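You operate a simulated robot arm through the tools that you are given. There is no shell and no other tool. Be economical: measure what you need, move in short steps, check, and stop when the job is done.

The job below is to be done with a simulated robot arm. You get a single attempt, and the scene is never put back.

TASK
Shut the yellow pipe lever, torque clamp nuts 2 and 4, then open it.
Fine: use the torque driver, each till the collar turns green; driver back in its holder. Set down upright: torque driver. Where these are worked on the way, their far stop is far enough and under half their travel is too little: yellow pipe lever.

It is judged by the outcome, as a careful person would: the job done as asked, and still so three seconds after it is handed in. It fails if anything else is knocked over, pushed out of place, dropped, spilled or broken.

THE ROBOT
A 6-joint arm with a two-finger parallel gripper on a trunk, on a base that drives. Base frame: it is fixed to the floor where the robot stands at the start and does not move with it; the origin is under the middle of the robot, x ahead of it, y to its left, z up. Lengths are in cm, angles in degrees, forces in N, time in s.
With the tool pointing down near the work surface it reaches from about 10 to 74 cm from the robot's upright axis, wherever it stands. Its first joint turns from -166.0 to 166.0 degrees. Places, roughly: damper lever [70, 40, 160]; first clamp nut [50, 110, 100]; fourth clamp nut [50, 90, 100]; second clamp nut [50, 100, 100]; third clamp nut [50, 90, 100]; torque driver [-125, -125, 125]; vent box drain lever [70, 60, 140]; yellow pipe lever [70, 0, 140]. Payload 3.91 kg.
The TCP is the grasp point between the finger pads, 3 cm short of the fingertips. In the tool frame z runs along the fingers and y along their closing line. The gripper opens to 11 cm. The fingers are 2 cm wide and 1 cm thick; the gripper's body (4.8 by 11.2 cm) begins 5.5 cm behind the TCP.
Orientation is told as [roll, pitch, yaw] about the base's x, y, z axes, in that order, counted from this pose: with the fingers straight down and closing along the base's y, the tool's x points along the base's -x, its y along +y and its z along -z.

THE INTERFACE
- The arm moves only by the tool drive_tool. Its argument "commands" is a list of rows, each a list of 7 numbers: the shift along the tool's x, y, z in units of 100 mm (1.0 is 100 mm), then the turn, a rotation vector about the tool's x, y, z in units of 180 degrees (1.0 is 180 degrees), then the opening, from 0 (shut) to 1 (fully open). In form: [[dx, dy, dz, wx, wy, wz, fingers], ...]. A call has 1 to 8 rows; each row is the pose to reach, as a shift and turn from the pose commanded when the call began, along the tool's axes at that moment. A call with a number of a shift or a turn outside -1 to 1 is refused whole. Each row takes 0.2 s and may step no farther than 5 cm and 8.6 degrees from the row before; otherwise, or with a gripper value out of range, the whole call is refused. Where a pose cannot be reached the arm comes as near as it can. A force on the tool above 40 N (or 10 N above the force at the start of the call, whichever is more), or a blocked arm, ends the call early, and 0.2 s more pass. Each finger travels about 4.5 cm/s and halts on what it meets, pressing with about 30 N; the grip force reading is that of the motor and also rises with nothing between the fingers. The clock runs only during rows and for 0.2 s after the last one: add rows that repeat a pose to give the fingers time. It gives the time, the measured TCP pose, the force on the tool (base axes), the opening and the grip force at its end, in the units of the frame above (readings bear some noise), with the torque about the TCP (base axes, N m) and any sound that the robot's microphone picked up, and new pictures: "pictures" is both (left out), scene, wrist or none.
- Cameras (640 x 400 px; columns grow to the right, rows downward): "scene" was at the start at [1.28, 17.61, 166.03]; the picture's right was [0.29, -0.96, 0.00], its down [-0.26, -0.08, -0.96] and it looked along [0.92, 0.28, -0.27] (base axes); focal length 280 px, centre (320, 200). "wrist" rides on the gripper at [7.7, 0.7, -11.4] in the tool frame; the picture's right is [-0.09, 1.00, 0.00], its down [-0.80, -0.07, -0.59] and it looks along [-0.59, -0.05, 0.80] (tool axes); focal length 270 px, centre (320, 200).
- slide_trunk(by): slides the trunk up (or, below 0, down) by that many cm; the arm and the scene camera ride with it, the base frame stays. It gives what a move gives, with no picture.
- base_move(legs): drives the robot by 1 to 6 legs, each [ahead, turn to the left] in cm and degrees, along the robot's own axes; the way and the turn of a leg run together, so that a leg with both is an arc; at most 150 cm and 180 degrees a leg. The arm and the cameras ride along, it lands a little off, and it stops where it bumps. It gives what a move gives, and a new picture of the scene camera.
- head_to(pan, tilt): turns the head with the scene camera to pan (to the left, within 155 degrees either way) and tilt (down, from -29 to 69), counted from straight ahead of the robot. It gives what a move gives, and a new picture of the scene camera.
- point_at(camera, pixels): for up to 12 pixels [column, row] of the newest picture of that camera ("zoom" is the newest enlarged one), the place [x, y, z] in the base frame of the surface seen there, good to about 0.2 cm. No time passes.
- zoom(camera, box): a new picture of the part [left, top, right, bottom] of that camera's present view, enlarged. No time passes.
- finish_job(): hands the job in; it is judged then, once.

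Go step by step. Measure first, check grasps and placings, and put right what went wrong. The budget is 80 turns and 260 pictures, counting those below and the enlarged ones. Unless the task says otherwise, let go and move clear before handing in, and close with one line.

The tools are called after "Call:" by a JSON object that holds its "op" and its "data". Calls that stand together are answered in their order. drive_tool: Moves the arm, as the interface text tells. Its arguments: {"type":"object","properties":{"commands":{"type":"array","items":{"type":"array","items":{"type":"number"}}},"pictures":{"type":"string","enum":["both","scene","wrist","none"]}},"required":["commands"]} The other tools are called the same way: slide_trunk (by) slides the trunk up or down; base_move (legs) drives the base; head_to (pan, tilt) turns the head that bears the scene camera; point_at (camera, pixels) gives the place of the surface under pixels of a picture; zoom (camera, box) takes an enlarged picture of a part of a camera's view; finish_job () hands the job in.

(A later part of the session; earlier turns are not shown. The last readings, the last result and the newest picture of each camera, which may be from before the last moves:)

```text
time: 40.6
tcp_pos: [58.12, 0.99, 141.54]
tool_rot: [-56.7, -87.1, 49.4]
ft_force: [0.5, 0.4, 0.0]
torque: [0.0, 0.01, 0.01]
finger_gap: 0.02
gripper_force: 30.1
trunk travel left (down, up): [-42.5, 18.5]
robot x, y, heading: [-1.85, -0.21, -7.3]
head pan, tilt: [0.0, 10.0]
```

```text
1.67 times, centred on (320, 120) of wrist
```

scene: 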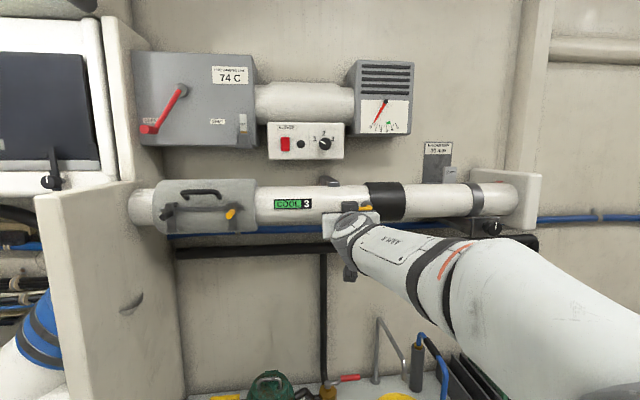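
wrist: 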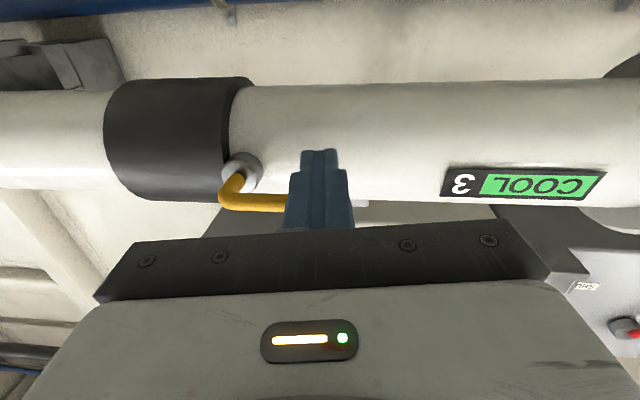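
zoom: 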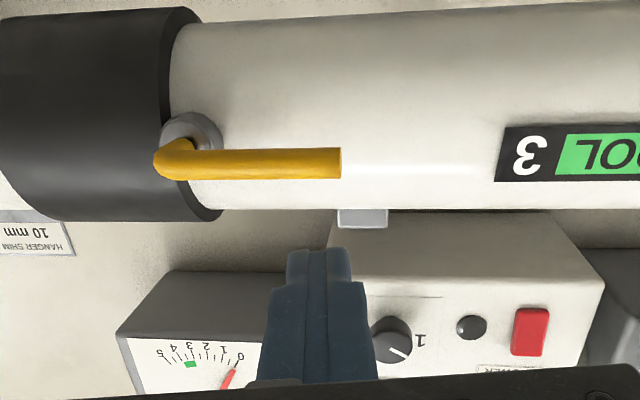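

Clear above the rod now. I go forward and then push down along the start of the arc.

Call:
{"op": "drive_tool", "data": {"commands": [[0, -0.09, 0.25, 0, 0, 0, 0], [0, -0.09, 0.42, 0, 0, 0, 0], [0.2, -0.09, 0.42, 0, 0, 0, 0], [0.35, -0.1, 0.42, 0, 0, 0, 0], [0.48, -0.13, 0.42, 0, 0, 0, 0], [0.6, -0.19, 0.42, 0, 0, 0, 0]], "pictures": "both"}}

Call:
{"op": "zoom", "data": {"camera": "scene", "box": [310, 170, 430, 245]}}

```text
time: 42.0
tcp_pos: [61.77, -1.7, 135.4]
tool_rot: [-56.3, -87.0, 48.9]
ft_force: [-0.4, 0.4, -0.1]
torque: [0.01, -0.02, 0.03]
finger_gap: 0.01
gripper_force: 29.7
trunk travel left (down, up): [-42.5, 18.5]
robot x, y, heading: [-2.44, -0.44, -7.5]
head pan, tilt: [0.0, 10.0]
```

scene: 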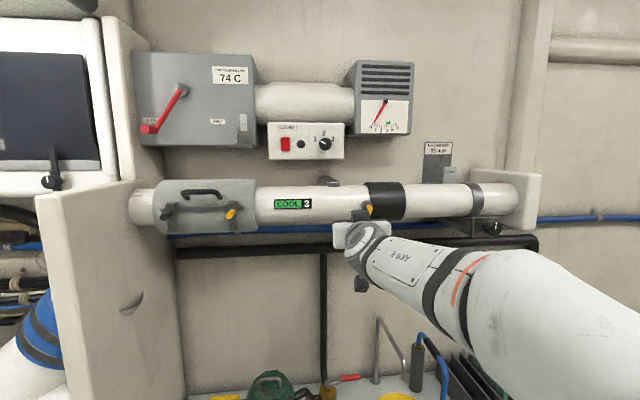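
wrist: 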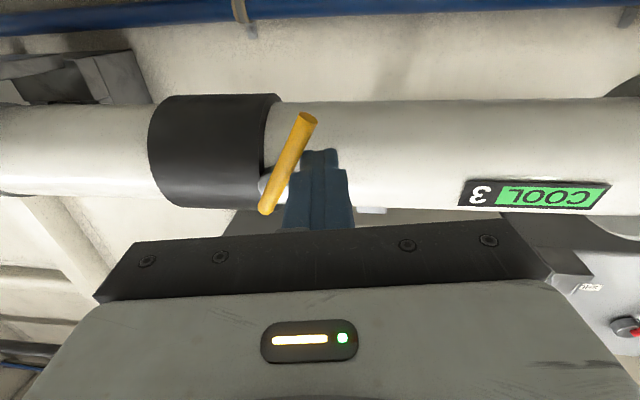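

```text
5.33 times, centred on (370, 208) of scene
```

zoom: 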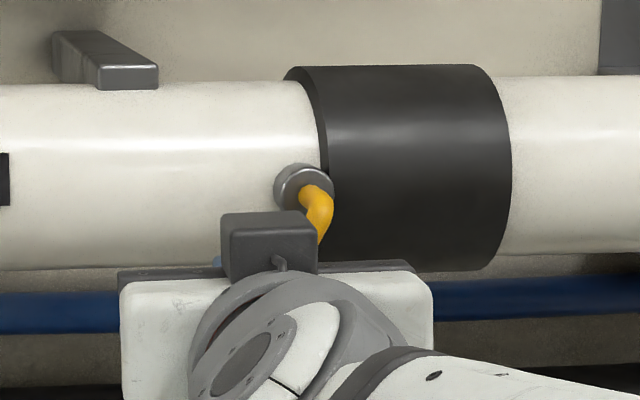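

The lever has swung about 65° downward. I continue pushing right until it meets its stop.

Call:
{"op": "drive_tool", "data": {"commands": [[0.06, -0.06, 0, 0, 0, 0, 0], [0.1, -0.12, 0, 0, 0, 0, 0], [0.1, -0.18, 0, 0, 0, 0, 0], [0.1, -0.24, 0, 0, 0, 0, 0], [0.1, -0.3, 0, 0, 0, 0, 0], [0.1, -0.36, 0, 0, 0, 0, 0]], "pictures": "both"}}

```text
time: 43.1
tcp_pos: [61.55, -3.27, 134.48]
tool_rot: [-55.0, -86.8, 48.4]
ft_force: [7.2, 26.4, 1.5]
torque: [0.18, -0.06, 0.65]
finger_gap: 0.0
gripper_force: 30.1
trunk travel left (down, up): [-42.5, 18.5]
robot x, y, heading: [-1.69, -0.2, -7.5]
head pan, tilt: [0.0, 10.0]
stopped in row 5: the force on the tool passed its limit (the readings are from after the stop); the commanded pose is now the measured one
```

scene: 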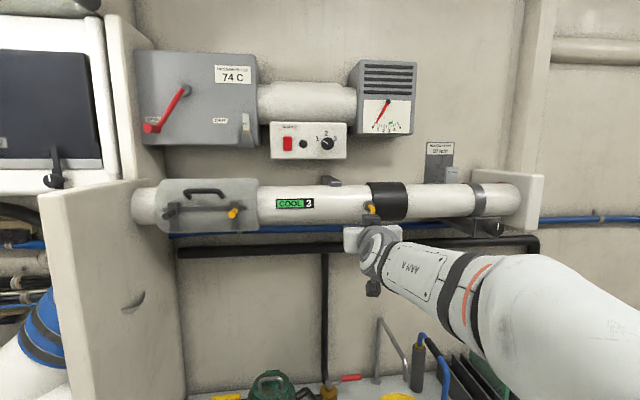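
wrist: 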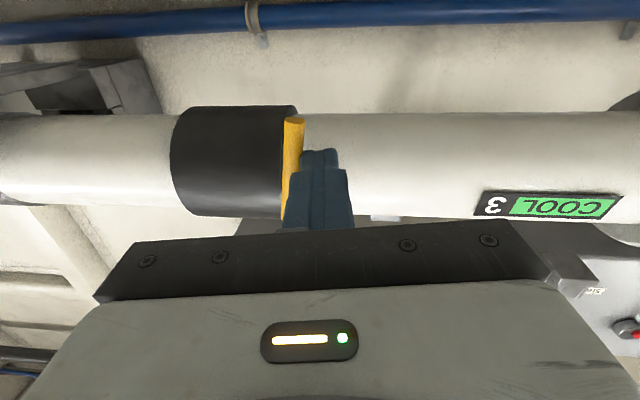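

The lever is vertical and against its stop, so it is shut. I back off to the left and rearward, then turn the tool down again.

Call:
{"op": "drive_tool", "data": {"commands": [[0, 0.12, 0, 0, 0, 0, 0], [0, 0.12, -0.3, 0, 0, 0, 0], [0, 0.12, -0.65, 0, 0, 0, 0], [0, 0.12, -1.0, 0, 0, 0, 0]], "pictures": "none"}}

Call:
{"op": "zoom", "data": {"camera": "wrist", "box": [160, 0, 480, 240]}}

Call:
{"op": "base_move", "data": {"legs": [[-40, 0]]}}

Call:
{"op": "drive_tool", "data": {"commands": [[0, 0, 0, 0, 0.045, 0, 0], [0, 0, 0, 0, 0.09, 0, 0], [0, 0, 0, 0, 0.135, 0, 0], [0, 0, 0, 0, 0.18, 0, 0], [0, 0, 0, 0, 0.225, 0, 0.2], [0, 0, 0, 0, 0.27, 0, 0.4], [0, 0, 0, 0, 0.315, 0, 0.6], [0, 0, 0, 0, 0.36, 0, 0.8]], "pictures": "none"}}

Call:
{"op": "drive_tool", "data": {"commands": [[0, 0, 0, 0, 0.045, 0, 0.8], [0, 0, 0, 0, 0.09, 0, 0.8], [0, 0, 0, 0, 0.12, 0, 0.8], [0, 0, 0, 0, 0.12, 0, 0.8]], "pictures": "both"}}

```text
time: 44.1
tcp_pos: [51.54, -1.7, 134.64]
tool_rot: [-54.3, -87.1, 47.4]
ft_force: [-0.4, -0.6, -0.7]
torque: [-0.05, 0.0, 0.0]
finger_gap: 0.0
gripper_force: 29.7
trunk travel left (down, up): [-42.5, 18.5]
robot x, y, heading: [-1.76, -0.36, -7.4]
head pan, tilt: [0.0, 10.0]
```

```text
1.67 times, centred on (320, 120) of wrist
```

zoom: 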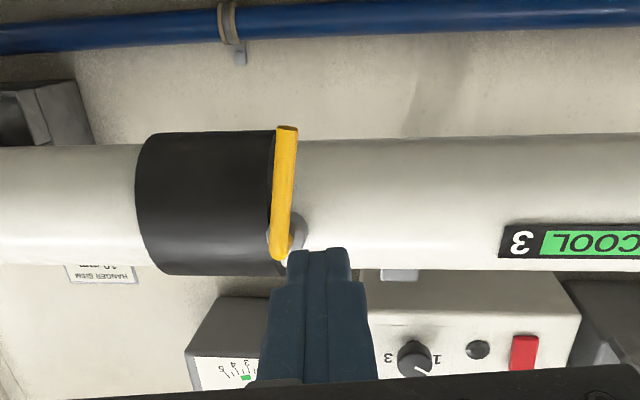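

```text
time: 46.6
tcp_pos: [12.06, 3.54, 134.61]
tool_rot: [-53.9, -87.0, 47.1]
ft_force: [-0.1, 0.9, -0.3]
torque: [0.01, 0.0, 0.0]
finger_gap: 0.0
gripper_force: 30.1
trunk travel left (down, up): [-42.5, 18.5]
robot x, y, heading: [-41.58, 4.51, -7.4]
head pan, tilt: [0.0, 10.0]
```

scene: 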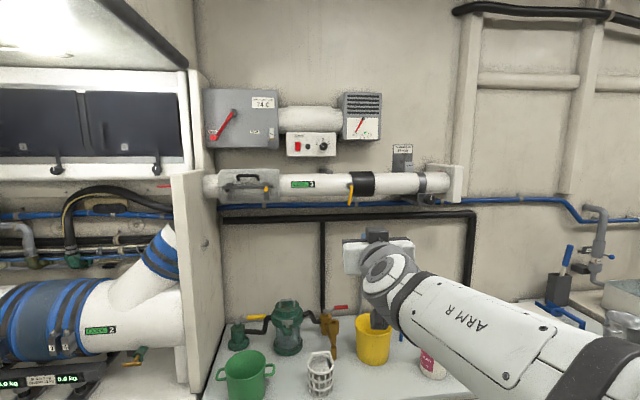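

```text
time: 48.4
tcp_pos: [12.22, 3.62, 134.62]
tool_rot: [-2.7, -23.2, -5.8]
ft_force: [-0.9, 0.2, -0.7]
torque: [0.02, 0.01, -0.03]
finger_gap: 8.31
gripper_force: 0.1
trunk travel left (down, up): [-42.5, 18.5]
robot x, y, heading: [-41.81, 5.12, -7.3]
head pan, tilt: [0.0, 10.0]
```

```text
time: 49.4
tcp_pos: [12.14, 3.63, 134.67]
tool_rot: [-2.5, -1.8, -6.6]
ft_force: [0.0, 0.0, 0.3]
torque: [0.0, 0.03, -0.01]
finger_gap: 8.8
gripper_force: 0.1
trunk travel left (down, up): [-42.5, 18.5]
robot x, y, heading: [-41.75, 5.21, -7.3]
head pan, tilt: [0.0, 10.0]
```

scene: 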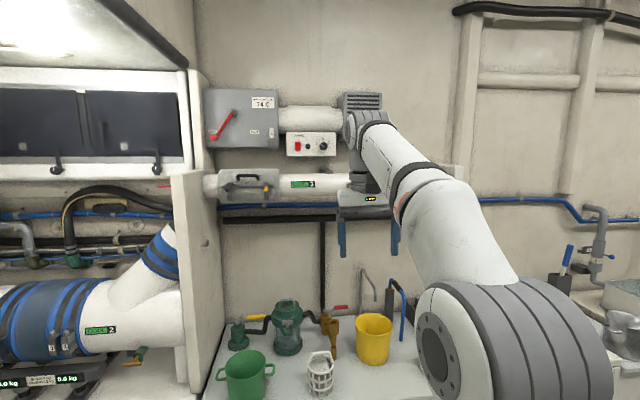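
wrist: 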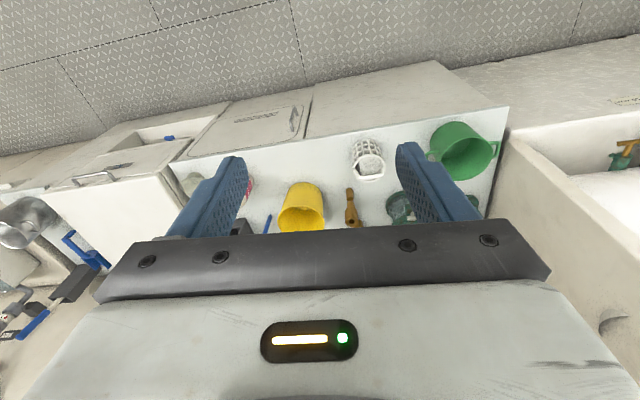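

The lever hangs straight down (350,190) and the tool points down. I raise the trunk and drive down the aisle toward the shelf.

Call:
{"op": "slide_trunk", "data": {"by": 15}}

Call:
{"op": "base_move", "data": {"legs": [[0, -90], [126, 0]]}}

Call:
{"op": "head_to", "data": {"pan": -75, "tilt": 25}}

Call:
{"op": "point_at", "data": {"camera": "scene", "pixels": [[320, 200], [320, 300], [320, 380], [200, 200], [450, 200]]}}

```text
time: 51.2
tcp_pos: [12.1, 3.51, 149.65]
tool_rot: [-2.5, -1.7, -6.8]
ft_force: [-0.5, -0.3, 0.1]
torque: [-0.01, -0.02, 0.02]
finger_gap: 8.84
gripper_force: 0.1
trunk travel left (down, up): [-57.5, 3.5]
robot x, y, heading: [-41.34, 4.99, -7.4]
head pan, tilt: [0.0, 10.0]
```

```text
time: 61.3
tcp_pos: [-56.33, -174.18, 149.69]
tool_rot: [-2.5, -1.8, -95.7]
ft_force: [0.1, 0.1, -0.2]
torque: [0.03, 0.0, 0.03]
finger_gap: 8.81
gripper_force: 0.0
trunk travel left (down, up): [-57.5, 3.5]
robot x, y, heading: [-56.46, -120.61, -96.1]
head pan, tilt: [0.0, 10.0]
```

scene: 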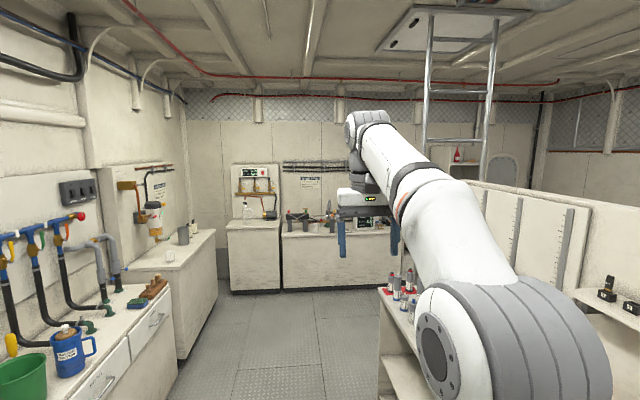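

```text
time: 62.8
tcp_pos: [-56.45, -173.98, 149.69]
tool_rot: [-2.5, -1.8, -95.6]
ft_force: [-0.3, -0.5, 0.2]
torque: [-0.01, 0.03, -0.05]
finger_gap: 8.82
gripper_force: 0.1
trunk travel left (down, up): [-57.5, 3.5]
robot x, y, heading: [-55.96, -120.47, -96.0]
head pan, tilt: [-75.0, 25.0]
```

scene: 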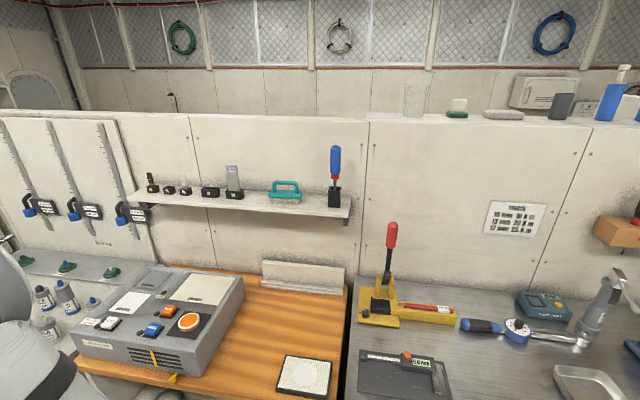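

```text
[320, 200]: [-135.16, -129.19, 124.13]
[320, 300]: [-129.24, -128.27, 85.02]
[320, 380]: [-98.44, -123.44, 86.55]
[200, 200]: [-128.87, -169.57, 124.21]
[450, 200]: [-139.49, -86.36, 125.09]
```

Call:
{"op": "zoom", "data": {"camera": "scene", "box": [260, 130, 400, 230]}}

Call:
{"op": "point_at", "data": {"camera": "zoom", "pixels": [[346, 75], [346, 130], [340, 215], [342, 238], [330, 280], [310, 370], [350, 355], [370, 330]]}}

Call:
{"op": "point_at", "data": {"camera": "scene", "pixels": [[390, 245], [330, 208], [350, 215], [300, 390], [420, 395], [375, 115]]}}

```text
4.00 times, centred on (330, 180) of scene
```

zoom: 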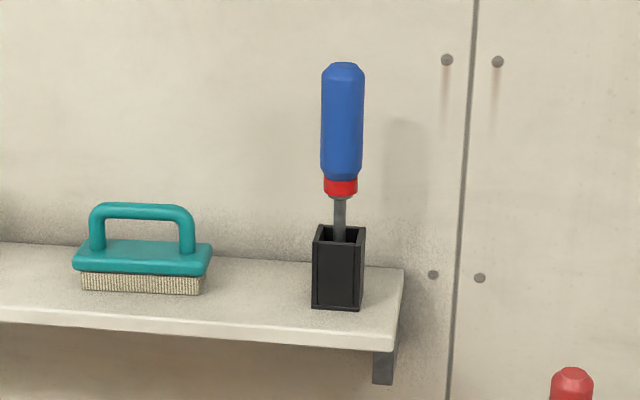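

```text
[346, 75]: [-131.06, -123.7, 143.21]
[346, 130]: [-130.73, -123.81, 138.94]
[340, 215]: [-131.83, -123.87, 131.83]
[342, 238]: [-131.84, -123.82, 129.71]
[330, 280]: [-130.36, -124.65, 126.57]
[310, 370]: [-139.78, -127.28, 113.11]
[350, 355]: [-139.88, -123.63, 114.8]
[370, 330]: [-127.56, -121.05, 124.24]
```

```text
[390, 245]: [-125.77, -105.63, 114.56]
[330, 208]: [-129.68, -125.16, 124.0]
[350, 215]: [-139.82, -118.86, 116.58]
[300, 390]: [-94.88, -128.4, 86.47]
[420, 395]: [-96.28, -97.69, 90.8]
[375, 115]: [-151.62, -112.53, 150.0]
```

The driver stands at about (-132.3,-123.7), with the handle from z≈133.5 to 144. I turn to face the shelf with the tool above it and move a little closer.

Call:
{"op": "base_move", "data": {"legs": [[0, -84], [8, 0]]}}

Call:
{"op": "head_to", "data": {"pan": 15, "tilt": 25}}

Call:
{"op": "zoom", "data": {"camera": "wrist", "box": [0, 0, 640, 400]}}

```text
time: 67.4
tcp_pos: [-117.98, -126.92, 149.63]
tool_rot: [-2.5, -1.8, -179.0]
ft_force: [-0.3, 0.6, -1.1]
torque: [-0.08, 0.0, 0.03]
finger_gap: 8.8
gripper_force: 0.0
trunk travel left (down, up): [-57.5, 3.5]
robot x, y, heading: [-63.89, -124.0, -179.6]
head pan, tilt: [-75.0, 25.0]
```

scene: 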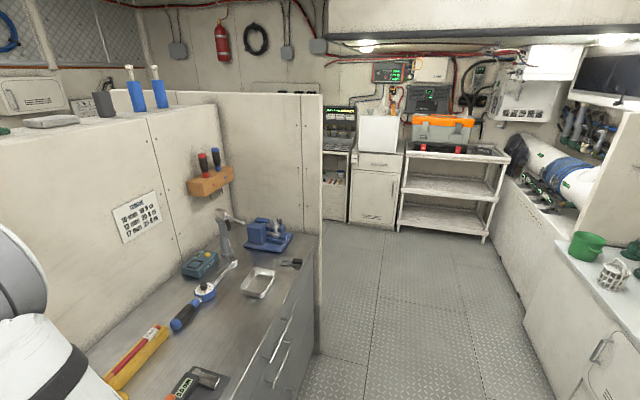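

```text
time: 69.1
tcp_pos: [-117.87, -126.96, 149.64]
tool_rot: [-2.4, -1.8, -179.0]
ft_force: [-0.1, -0.4, -0.2]
torque: [-0.01, -0.02, -0.01]
finger_gap: 8.82
gripper_force: 0.0
trunk travel left (down, up): [-57.5, 3.5]
robot x, y, heading: [-64.6, -123.76, -179.3]
head pan, tilt: [15.0, 25.0]
```

scene: 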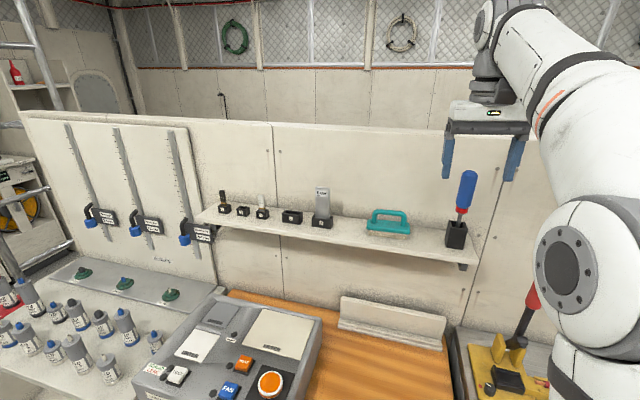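

```text
1.00 times, centred on (320, 200) of wrist
```

zoom: 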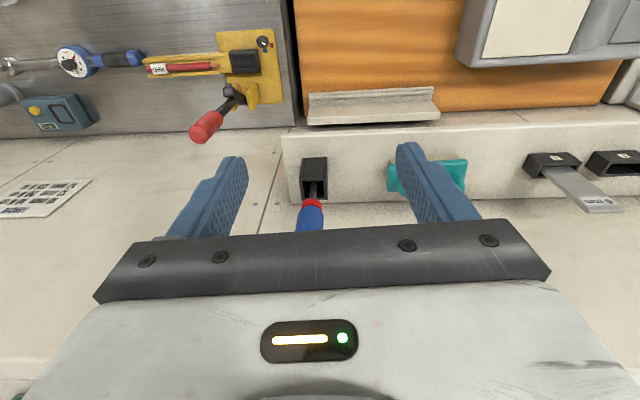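

The wrist view shows the driver at (312,215) ahead of the gap. I level the tool, align y, and move forward above the driver.

Call:
{"op": "drive_tool", "data": {"commands": [[0, -0.15, 0, -0.0134, 0.0099, 0, 0.8], [-0.3, -0.33, 0, -0.0134, 0.0099, 0, 0.8], [-0.6, -0.33, 0, -0.0134, 0.0099, 0, 0.8], [-0.9, -0.33, 0, -0.0134, 0.0099, 0, 0.8], [-0.9, -0.33, 0, -0.0134, 0.0099, 0, 0.8]], "pictures": "both"}}

Call:
{"op": "zoom", "data": {"camera": "wrist", "box": [220, 120, 420, 250]}}

Call:
{"op": "zoom", "data": {"camera": "scene", "box": [400, 100, 560, 260]}}

Call:
{"op": "point_at", "data": {"camera": "zoom", "pixels": [[262, 290], [262, 340], [262, 390]]}}

```text
time: 70.3
tcp_pos: [-124.66, -123.75, 147.18]
tool_rot: [-0.1, -0.3, -179.0]
ft_force: [-0.1, 0.1, -0.4]
torque: [0.0, 0.01, -0.01]
finger_gap: 8.8
gripper_force: 0.1
out of reach, approached as far as the arm can: row 2, 3, 4, 5
trunk travel left (down, up): [-57.5, 3.5]
robot x, y, heading: [-64.4, -123.67, -179.9]
head pan, tilt: [15.0, 25.0]
```

scene: 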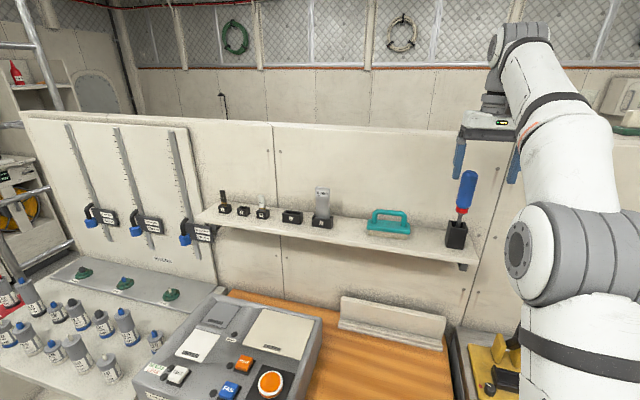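
wrist: 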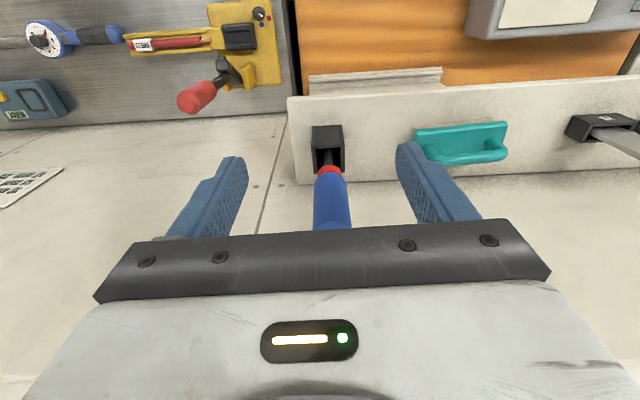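

```text
3.08 times, centred on (320, 185) of wrist
```

zoom: 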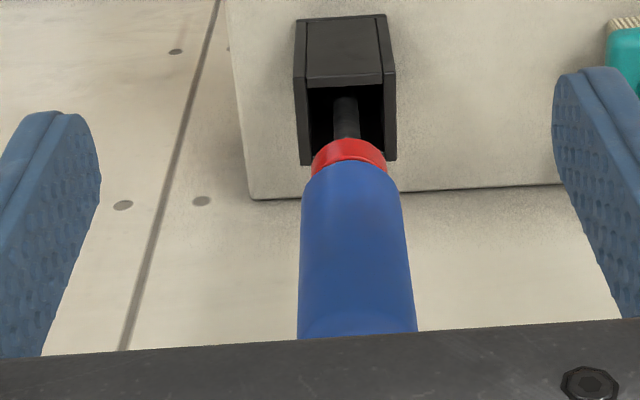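

```text
2.50 times, centred on (480, 180) of scene
```

zoom: 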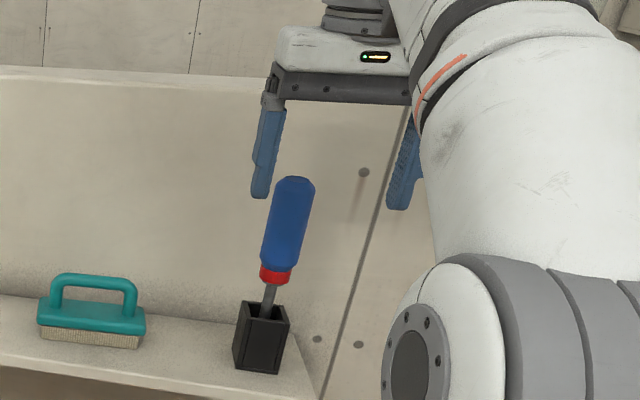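

```text
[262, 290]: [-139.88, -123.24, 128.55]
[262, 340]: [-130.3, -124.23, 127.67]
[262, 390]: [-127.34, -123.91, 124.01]
```

The arm is at its reach limit at this height, so I pull the tool back and up, then drive the base 10 cm closer.

Call:
{"op": "drive_tool", "data": {"commands": [[0.2, 0, 0, 0, 0, 0, 0.8], [0.5, 0, -0.1, 0, 0, 0, 0.8], [0.7, 0, -0.25, 0, 0, 0, 0.8], [0.7, 0, -0.25, 0, 0, 0, 0.8]], "pictures": "none"}}

Call:
{"op": "slide_trunk", "data": {"by": 2}}

Call:
{"op": "base_move", "data": {"legs": [[10, 0]]}}

```text
time: 71.3
tcp_pos: [-117.78, -123.69, 149.7]
tool_rot: [-0.1, 0.1, -179.1]
ft_force: [-0.1, -0.1, -0.6]
torque: [0.01, 0.0, 0.03]
finger_gap: 8.79
gripper_force: 0.0
trunk travel left (down, up): [-57.5, 3.5]
robot x, y, heading: [-64.55, -123.81, -179.3]
head pan, tilt: [15.0, 25.0]
```

```text
time: 72.0
tcp_pos: [-117.94, -123.73, 151.62]
tool_rot: [-0.2, 0.0, -179.0]
ft_force: [0.0, -0.1, -0.1]
torque: [-0.01, 0.0, -0.01]
finger_gap: 8.77
gripper_force: 0.0
trunk travel left (down, up): [-59.5, 1.5]
robot x, y, heading: [-64.62, -123.93, -179.7]
head pan, tilt: [15.0, 25.0]
```

```text
time: 73.2
tcp_pos: [-121.12, -123.46, 151.78]
tool_rot: [-0.1, -0.1, -179.4]
ft_force: [0.1, -0.4, -0.4]
torque: [0.01, 0.01, 0.04]
finger_gap: 8.83
gripper_force: 0.1
trunk travel left (down, up): [-59.5, 1.5]
robot x, y, heading: [-67.4, -123.92, 179.2]
head pan, tilt: [15.0, 25.0]
stopped in leg 1: the robot was blocked; the commanded pose is now the measured one
```

scene: 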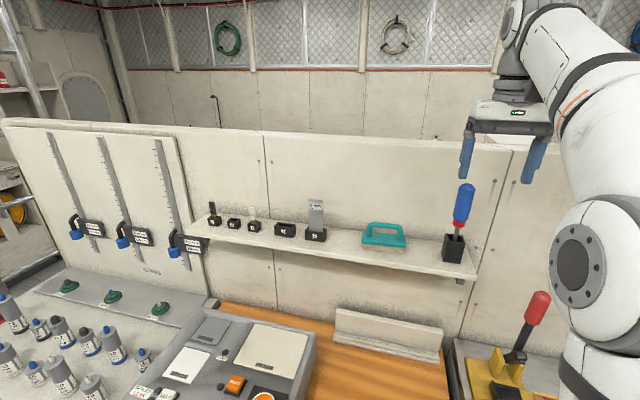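

The base is as close as it gets (x=-67.4). I'll lower the tool to z≈140.5 short of the driver and straddle the handle from the front, where the reach is longer.

Call:
{"op": "slide_trunk", "data": {"by": 1.4}}

Call:
{"op": "drive_tool", "data": {"commands": [[0, 0, 0.3, 0, 0, 0, 0.8], [0, 0.03, 0.7, 0, 0, 0, 0.8], [0, 0.03, 1.0, 0, 0, 0, 0.8]], "pictures": "none"}}

Call:
{"op": "drive_tool", "data": {"commands": [[0, 0, 0.26, 0, 0, 0, 0.8], [-0.3, 0, 0.26, 0, 0, 0, 0.8], [-0.5, 0, 0.26, 0, 0, 0, 0.8], [-0.65, 0, 0.26, 0, 0, 0, 0.8], [-0.65, 0, 0.26, 0, 0, 0, 0.8]], "pictures": "both"}}

```text
time: 73.8
tcp_pos: [-121.04, -123.49, 153.08]
tool_rot: [-0.2, -0.1, -179.3]
ft_force: [-0.2, -0.4, -1.1]
torque: [-0.02, 0.02, 0.01]
finger_gap: 8.81
gripper_force: 0.1
trunk travel left (down, up): [-60.9, 0.1]
robot x, y, heading: [-67.71, -123.96, 179.1]
head pan, tilt: [15.0, 25.0]
```

```text
time: 74.6
tcp_pos: [-121.09, -123.97, 143.2]
tool_rot: [-0.1, -0.2, -179.3]
ft_force: [-0.2, 0.0, 0.7]
torque: [0.03, -0.01, 0.01]
finger_gap: 8.8
gripper_force: 0.1
trunk travel left (down, up): [-60.9, 0.1]
robot x, y, heading: [-67.78, -123.84, 179.4]
head pan, tilt: [15.0, 25.0]
```

```text
time: 75.8
tcp_pos: [-127.66, -123.87, 140.61]
tool_rot: [-0.1, -0.2, -179.3]
ft_force: [0.5, 0.3, 0.7]
torque: [0.01, -0.01, 0.0]
finger_gap: 8.8
gripper_force: 0.1
trunk travel left (down, up): [-60.9, 0.1]
robot x, y, heading: [-67.92, -123.62, 179.2]
head pan, tilt: [15.0, 25.0]
```

scene: 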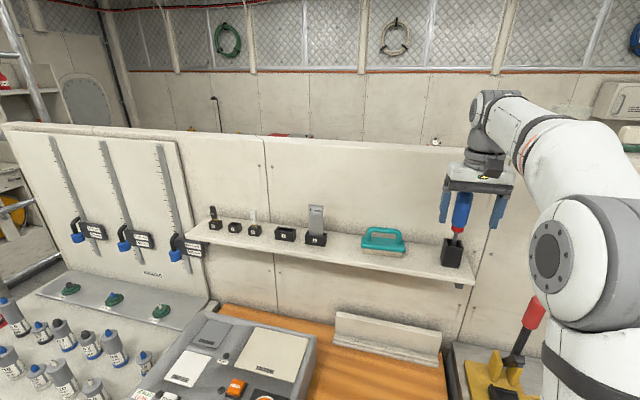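
wrist: 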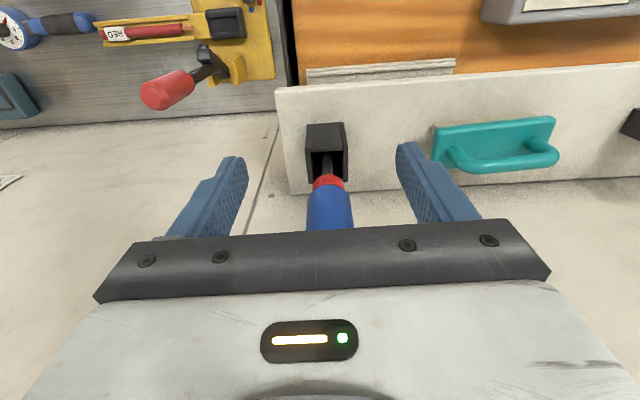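

The handle is between the fingers' planes. I measure it again from the wrist camera before closing in.

Call:
{"op": "point_at", "data": {"camera": "wrist", "pixels": [[328, 182], [330, 205], [331, 225], [312, 215], [349, 215], [325, 130], [307, 140], [344, 140]]}}

Call:
{"op": "point_at", "data": {"camera": "scene", "pixels": [[461, 205], [461, 215], [458, 231], [461, 195]]}}

```text
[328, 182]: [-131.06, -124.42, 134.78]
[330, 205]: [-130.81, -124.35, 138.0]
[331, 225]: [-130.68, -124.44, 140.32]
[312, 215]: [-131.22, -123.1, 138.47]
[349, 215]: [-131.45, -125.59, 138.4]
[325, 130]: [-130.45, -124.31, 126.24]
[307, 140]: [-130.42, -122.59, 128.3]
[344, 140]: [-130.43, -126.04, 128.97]
```

```text
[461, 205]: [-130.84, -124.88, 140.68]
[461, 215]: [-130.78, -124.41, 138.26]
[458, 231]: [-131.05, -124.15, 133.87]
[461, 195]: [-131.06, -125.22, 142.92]
```

The driver axis is at about (-132.1,-124.35). I slide forward around it and close.

Call:
{"op": "drive_tool", "data": {"commands": [[-0.2, 0.045, 0, 0, 0, 0, 0.8], [-0.4, 0.045, 0.02, 0, 0, 0, 0.8], [-0.45, 0.045, 0.04, 0, 0, 0, 0.8], [-0.45, 0.045, 0.04, 0, 0, 0, 0.8]], "pictures": "both"}}

Call:
{"op": "zoom", "data": {"camera": "scene", "box": [400, 140, 540, 280]}}

```text
time: 76.8
tcp_pos: [-132.12, -124.32, 140.24]
tool_rot: [-0.2, -0.1, -179.3]
ft_force: [-0.2, -0.6, 0.6]
torque: [0.0, 0.02, 0.03]
finger_gap: 8.77
gripper_force: 0.1
trunk travel left (down, up): [-60.9, 0.1]
robot x, y, heading: [-68.0, -123.81, 179.1]
head pan, tilt: [15.0, 25.0]
```

scene: 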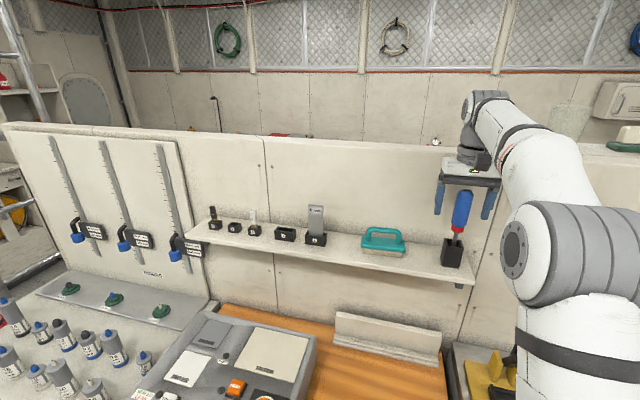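
wrist: 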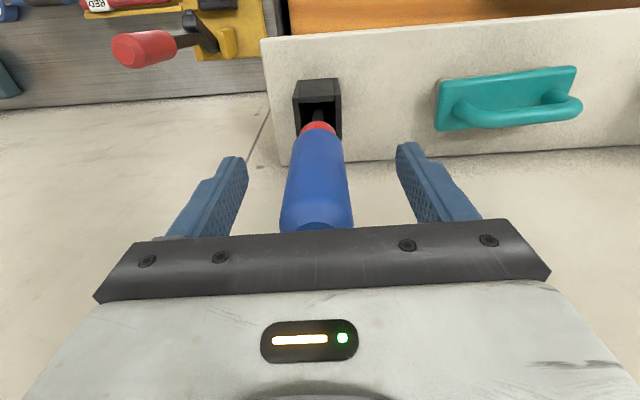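

```text
2.86 times, centred on (470, 210) of scene
```

zoom: 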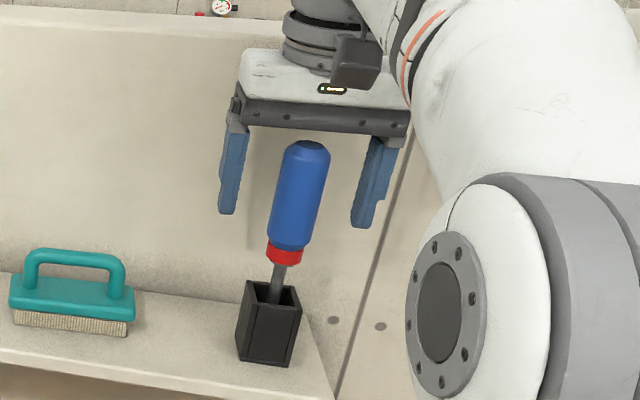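

The handle is centred in the gap. I close the fingers on it.

Call:
{"op": "drive_tool", "data": {"commands": [[0, 0, 0, 0, 0, 0, 0.5], [0, 0, 0, 0, 0, 0, 0.2], [0, 0, 0, 0, 0, 0, 0], [0, 0, 0, 0, 0, 0, 0], [0, 0, 0, 0, 0, 0, 0], [0, 0, 0, 0, 0, 0, 0]], "pictures": "both"}}

```text
time: 78.2
tcp_pos: [-131.97, -124.33, 140.13]
tool_rot: [-0.1, 0.0, -179.4]
ft_force: [1.1, 0.0, 0.2]
torque: [0.03, -0.02, -0.03]
finger_gap: 3.25
gripper_force: 29.6
trunk travel left (down, up): [-60.9, 0.1]
robot x, y, heading: [-67.87, -123.68, 179.4]
head pan, tilt: [15.0, 25.0]
```

scene: 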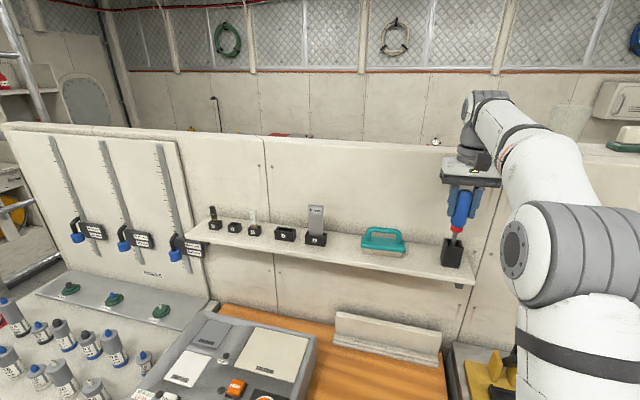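
wrist: 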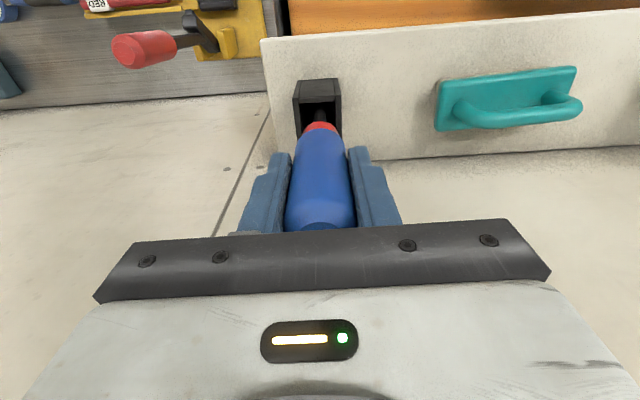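

The driver is held (gap 3.25). I lift it slowly out of the holder, with a slight drift toward the robot because of the reach limit.

Call:
{"op": "drive_tool", "data": {"commands": [[0, 0, -0.12, 0, 0, 0, 0], [0.01, 0, -0.24, 0, 0, 0, 0], [0.02, 0, -0.36, 0, 0, 0, 0], [0.03, 0, -0.45, 0, 0, 0, 0]], "pictures": "both"}}

Call:
{"op": "zoom", "data": {"camera": "scene", "box": [400, 140, 540, 280]}}

```text
time: 79.2
tcp_pos: [-131.79, -124.45, 144.63]
tool_rot: [-0.1, -0.1, -179.4]
ft_force: [-3.2, -0.7, -1.7]
torque: [0.0, 0.47, 0.02]
finger_gap: 3.2
gripper_force: 30.2
trunk travel left (down, up): [-60.9, 0.1]
robot x, y, heading: [-68.07, -124.13, 179.0]
head pan, tilt: [15.0, 25.0]
```

scene: 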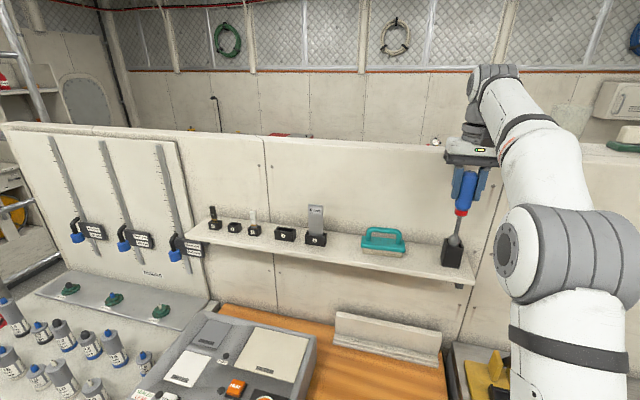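
wrist: 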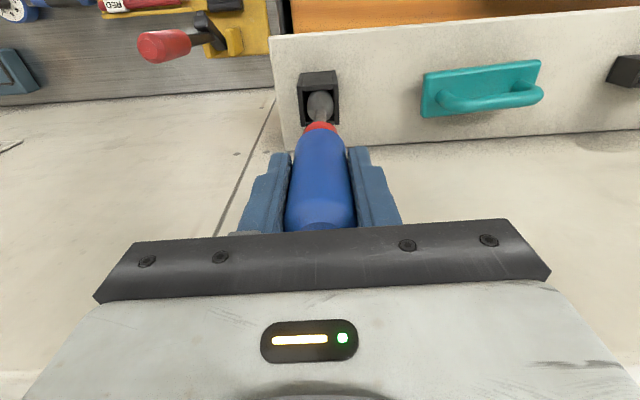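

```text
2.86 times, centred on (470, 210) of scene
```

zoom: 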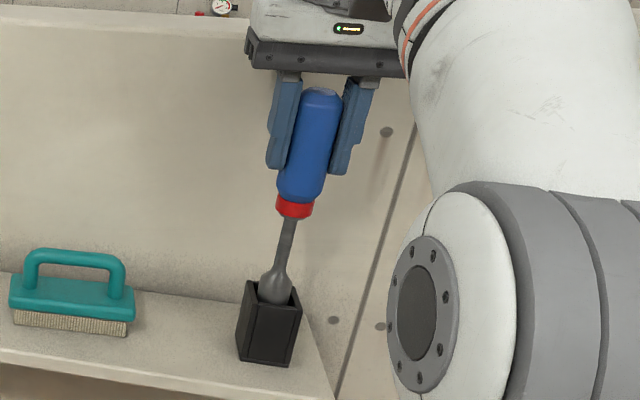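

The socket end (322,105) is touching the holder's front wall lightly. I undo the drift and lift farther.

Call:
{"op": "drive_tool", "data": {"commands": [[-0.03, 0, -0.03, 0, 0, 0, 0], [-0.03, 0, -0.12, 0, 0, 0, 0], [-0.03, 0, -0.22, 0, 0, 0, 0]], "pictures": "both"}}

Call:
{"op": "zoom", "data": {"camera": "scene", "box": [400, 140, 540, 280]}}

```text
time: 80.0
tcp_pos: [-132.08, -124.34, 146.76]
tool_rot: [-0.1, -0.1, -179.4]
ft_force: [-0.1, 0.1, -0.6]
torque: [-0.02, -0.03, 0.0]
finger_gap: 3.22
gripper_force: 30.1
trunk travel left (down, up): [-60.9, 0.1]
robot x, y, heading: [-67.78, -123.87, 179.2]
head pan, tilt: [15.0, 25.0]
```

scene: 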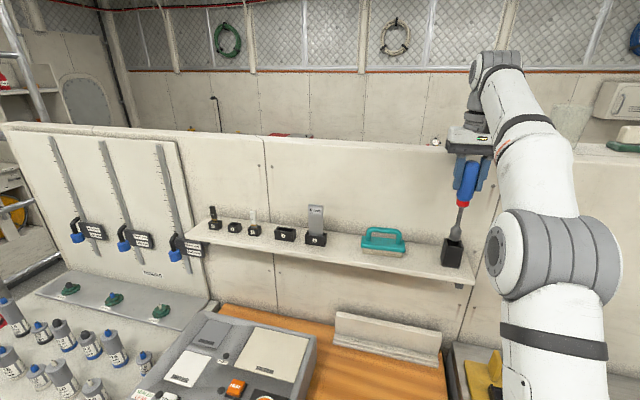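
wrist: 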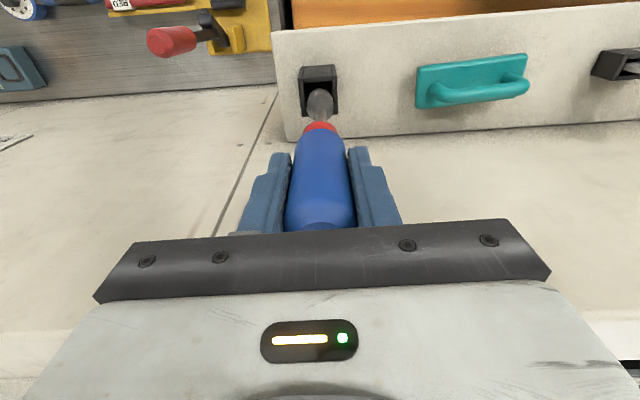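

```text
2.86 times, centred on (470, 210) of scene
```

zoom: 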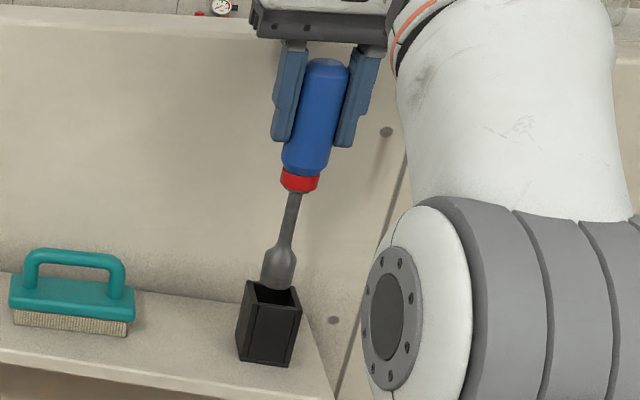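

Force is back to zero and the socket is nearly out. I lift 1.6 cm more.

Call:
{"op": "drive_tool", "data": {"commands": [[0, 0, -0.08, 0, 0, 0, 0], [0, 0, -0.16, 0, 0, 0, 0], [0, 0, -0.16, 0, 0, 0, 0]], "pictures": "wrist"}}

Call:
{"op": "zoom", "data": {"camera": "scene", "box": [400, 140, 540, 280]}}

Call:
{"op": "point_at", "data": {"camera": "zoom", "pixels": [[280, 265], [283, 278], [268, 310], [240, 285], [300, 290]]}}

```text
time: 80.8
tcp_pos: [-131.7, -124.35, 148.02]
tool_rot: [-0.1, -0.2, -179.4]
ft_force: [0.1, -0.3, -1.8]
torque: [0.01, -0.01, 0.02]
finger_gap: 3.22
gripper_force: 29.9
out of reach, approached as far as the arm can: row 2, 3
trunk travel left (down, up): [-60.9, 0.1]
robot x, y, heading: [-67.71, -123.76, 179.3]
head pan, tilt: [15.0, 25.0]
```

wrist: 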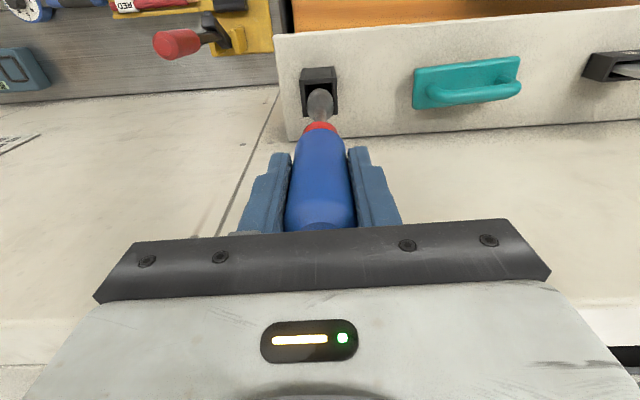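

```text
2.86 times, centred on (470, 210) of scene
```

zoom: 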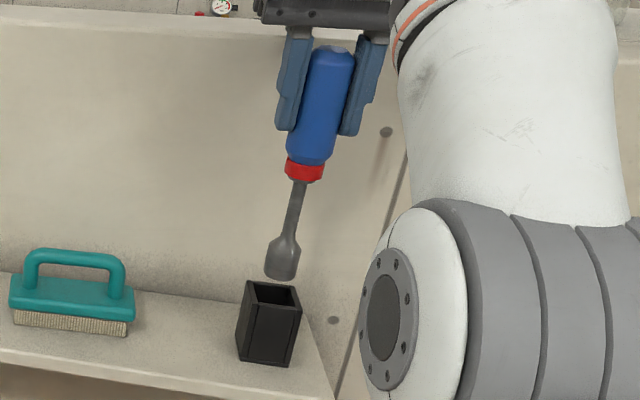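

```text
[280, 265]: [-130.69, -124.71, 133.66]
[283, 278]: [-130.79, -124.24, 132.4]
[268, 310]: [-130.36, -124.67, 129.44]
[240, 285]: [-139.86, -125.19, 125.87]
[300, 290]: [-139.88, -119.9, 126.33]
```

The socket is clear of the holder (its bottom is about 15.7 cm below the TCP). I retract the tool and drive along the aisle to the clamps.

Call:
{"op": "drive_tool", "data": {"commands": [[0.3, 0, 0, 0, 0, 0, 0], [0.6, 0, 0, 0, 0, 0, 0], [0.95, 0, -0.1, 0, 0, 0, 0], [0.95, 0, -0.1, 0, 0, 0, 0]], "pictures": "none"}}

Call:
{"op": "base_move", "data": {"legs": [[-15, 0], [0, -89], [110, 0]]}}

```text
time: 81.8
tcp_pos: [-122.2, -124.23, 148.76]
tool_rot: [-0.1, 0.0, -179.4]
ft_force: [-0.2, 1.4, -0.6]
torque: [0.02, 0.0, 0.0]
finger_gap: 3.21
gripper_force: 29.8
trunk travel left (down, up): [-60.9, 0.1]
robot x, y, heading: [-67.7, -123.92, 179.4]
head pan, tilt: [15.0, 25.0]
```

```text
time: 92.2
tcp_pos: [-56.98, 40.14, 148.73]
tool_rot: [-0.1, -0.1, 92.4]
ft_force: [-0.1, 1.0, -2.1]
torque: [-0.02, 0.0, 0.0]
finger_gap: 3.21
gripper_force: 29.4
trunk travel left (down, up): [-60.9, 0.1]
robot x, y, heading: [-54.59, -14.11, 90.8]
head pan, tilt: [15.0, 25.0]
```

scene: 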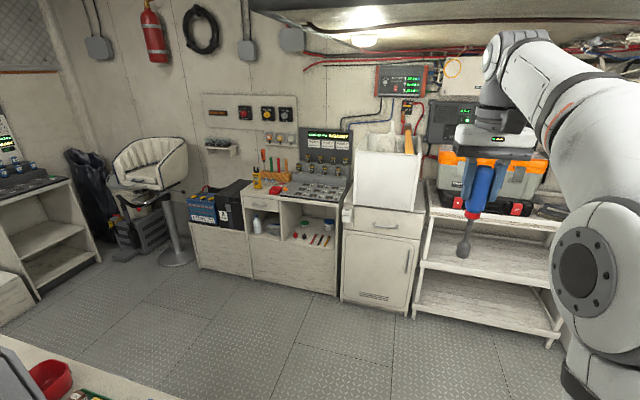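

There is a low overhang ahead at the top of the picture (380,15). I measure it and the cart before driving further.

Call:
{"op": "point_at", "data": {"camera": "scene", "pixels": [[300, 10], [420, 30], [430, 8], [360, 42], [430, 190], [545, 345], [400, 170], [440, 60], [560, 220]]}}

Call:
{"op": "head_to", "data": {"pan": -30, "tilt": 10}}

Call:
{"op": "head_to", "data": {"pan": -70, "tilt": 5}}

```text
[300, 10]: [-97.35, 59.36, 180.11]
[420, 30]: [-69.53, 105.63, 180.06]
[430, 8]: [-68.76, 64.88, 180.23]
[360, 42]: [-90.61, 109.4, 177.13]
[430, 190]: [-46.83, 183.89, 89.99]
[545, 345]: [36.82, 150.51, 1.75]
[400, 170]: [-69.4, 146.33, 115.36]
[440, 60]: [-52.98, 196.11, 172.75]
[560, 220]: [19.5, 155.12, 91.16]
```

```text
time: 93.3
tcp_pos: [-56.91, 40.01, 148.89]
tool_rot: [-0.1, 0.0, 92.5]
ft_force: [0.2, 0.0, -0.8]
torque: [0.0, 0.02, -0.02]
finger_gap: 3.2
gripper_force: 30.1
trunk travel left (down, up): [-60.9, 0.1]
robot x, y, heading: [-54.86, -13.96, 90.8]
head pan, tilt: [-30.0, 10.0]
```

scene: 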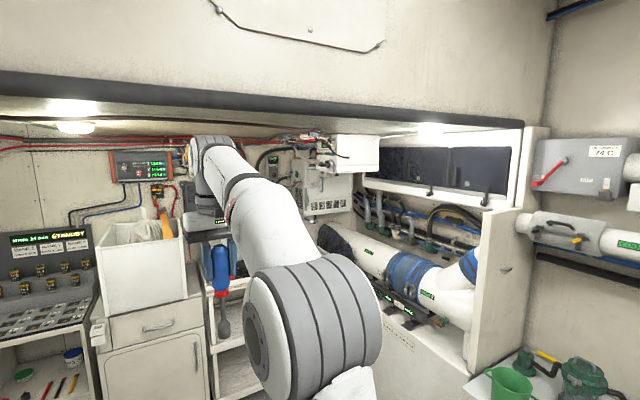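

```text
time: 94.4
tcp_pos: [-56.89, 40.03, 148.88]
tool_rot: [-0.1, -0.1, 92.4]
ft_force: [-0.1, -0.2, -1.2]
torque: [0.01, -0.01, -0.01]
finger_gap: 3.19
gripper_force: 29.8
trunk travel left (down, up): [-60.9, 0.1]
robot x, y, heading: [-54.7, -13.93, 90.7]
head pan, tilt: [-70.0, 5.0]
```

scene: 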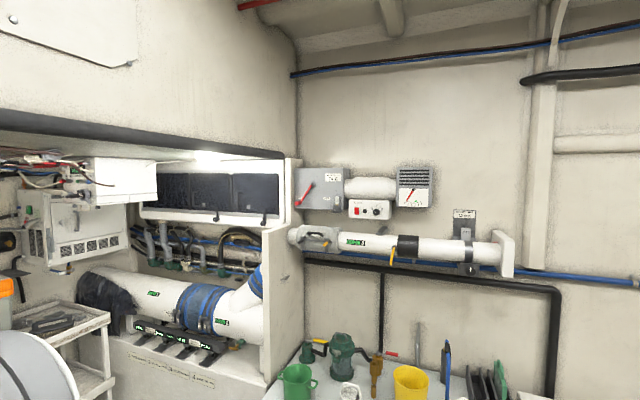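

The overhang is at z=180 for y above 58, so the arm must be lower there. I measure the overhead cabinet, wall unit, and pipe area.

Call:
{"op": "point_at", "data": {"camera": "scene", "pixels": [[200, 212], [160, 200], [250, 220], [120, 170], [140, 195], [90, 240], [110, 275], [285, 165], [195, 290], [140, 285], [280, 245], [150, 330]]}}

Call:
{"op": "zoom", "data": {"camera": "scene", "box": [40, 140, 320, 400]}}

```text
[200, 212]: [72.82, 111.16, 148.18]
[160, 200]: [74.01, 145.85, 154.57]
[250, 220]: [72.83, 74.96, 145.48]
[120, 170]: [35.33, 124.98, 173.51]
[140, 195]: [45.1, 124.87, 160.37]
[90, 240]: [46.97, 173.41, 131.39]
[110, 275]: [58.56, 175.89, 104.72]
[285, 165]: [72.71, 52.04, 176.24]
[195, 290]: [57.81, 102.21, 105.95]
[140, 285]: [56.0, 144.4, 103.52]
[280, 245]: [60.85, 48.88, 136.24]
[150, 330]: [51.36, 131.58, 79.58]
```

```text
1.54 times, centred on (180, 270) of scene
```

zoom: 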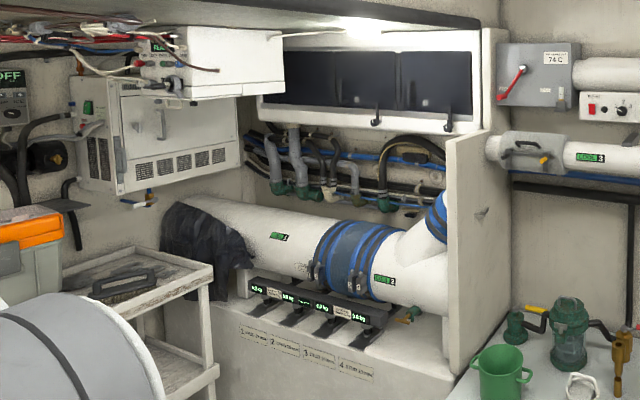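

Obstacles near the nuts: a hanging box at x 35–45, y≥125, z≥160, and the divider at y≈48. I lower the trunk 20 cm and take an arc that keeps the arm clear, ending near (-7,88) facing ahead.

Call:
{"op": "slide_trunk", "data": {"by": -20}}

Call:
{"op": "base_move", "data": {"legs": [[0, -15.7], [85, 0], [35, -75]]}}

Call:
{"op": "head_to", "data": {"pan": 15, "tilt": 45}}

```text
time: 96.5
tcp_pos: [-56.96, 39.96, 128.97]
tool_rot: [-0.1, -0.1, 92.4]
ft_force: [-0.1, 0.5, -2.8]
torque: [0.01, -0.02, 0.03]
finger_gap: 3.2
gripper_force: 29.9
trunk travel left (down, up): [-40.9, 20.1]
robot x, y, heading: [-54.55, -13.95, 90.9]
head pan, tilt: [-70.0, 5.0]
```

```text
time: 105.2
tcp_pos: [47.96, 89.59, 128.78]
tool_rot: [-0.1, -0.1, 1.6]
ft_force: [0.0, 0.4, -1.4]
torque: [0.04, 0.06, -0.01]
finger_gap: 3.21
gripper_force: 30.3
trunk travel left (down, up): [-40.9, 20.1]
robot x, y, heading: [-6.28, 92.1, 0.3]
head pan, tilt: [-70.0, 5.0]
cut short: leg 3
```

scene: 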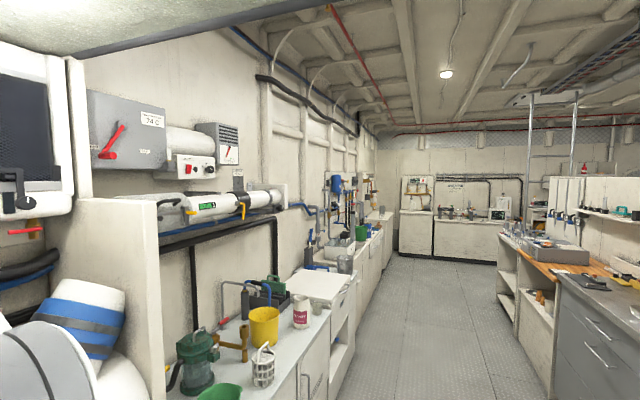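

```text
time: 106.8
tcp_pos: [47.95, 89.63, 128.78]
tool_rot: [-0.1, -0.1, 1.6]
ft_force: [-0.1, 1.3, -2.0]
torque: [0.02, 0.01, -0.02]
finger_gap: 3.22
gripper_force: 30.0
trunk travel left (down, up): [-40.9, 20.1]
robot x, y, heading: [-6.17, 92.45, 0.3]
head pan, tilt: [15.0, 45.0]
```

scene: 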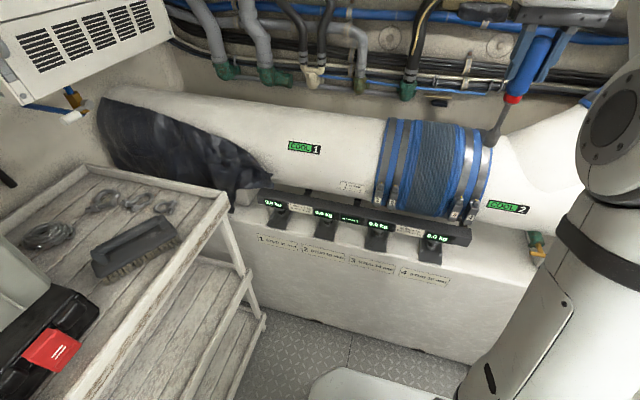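

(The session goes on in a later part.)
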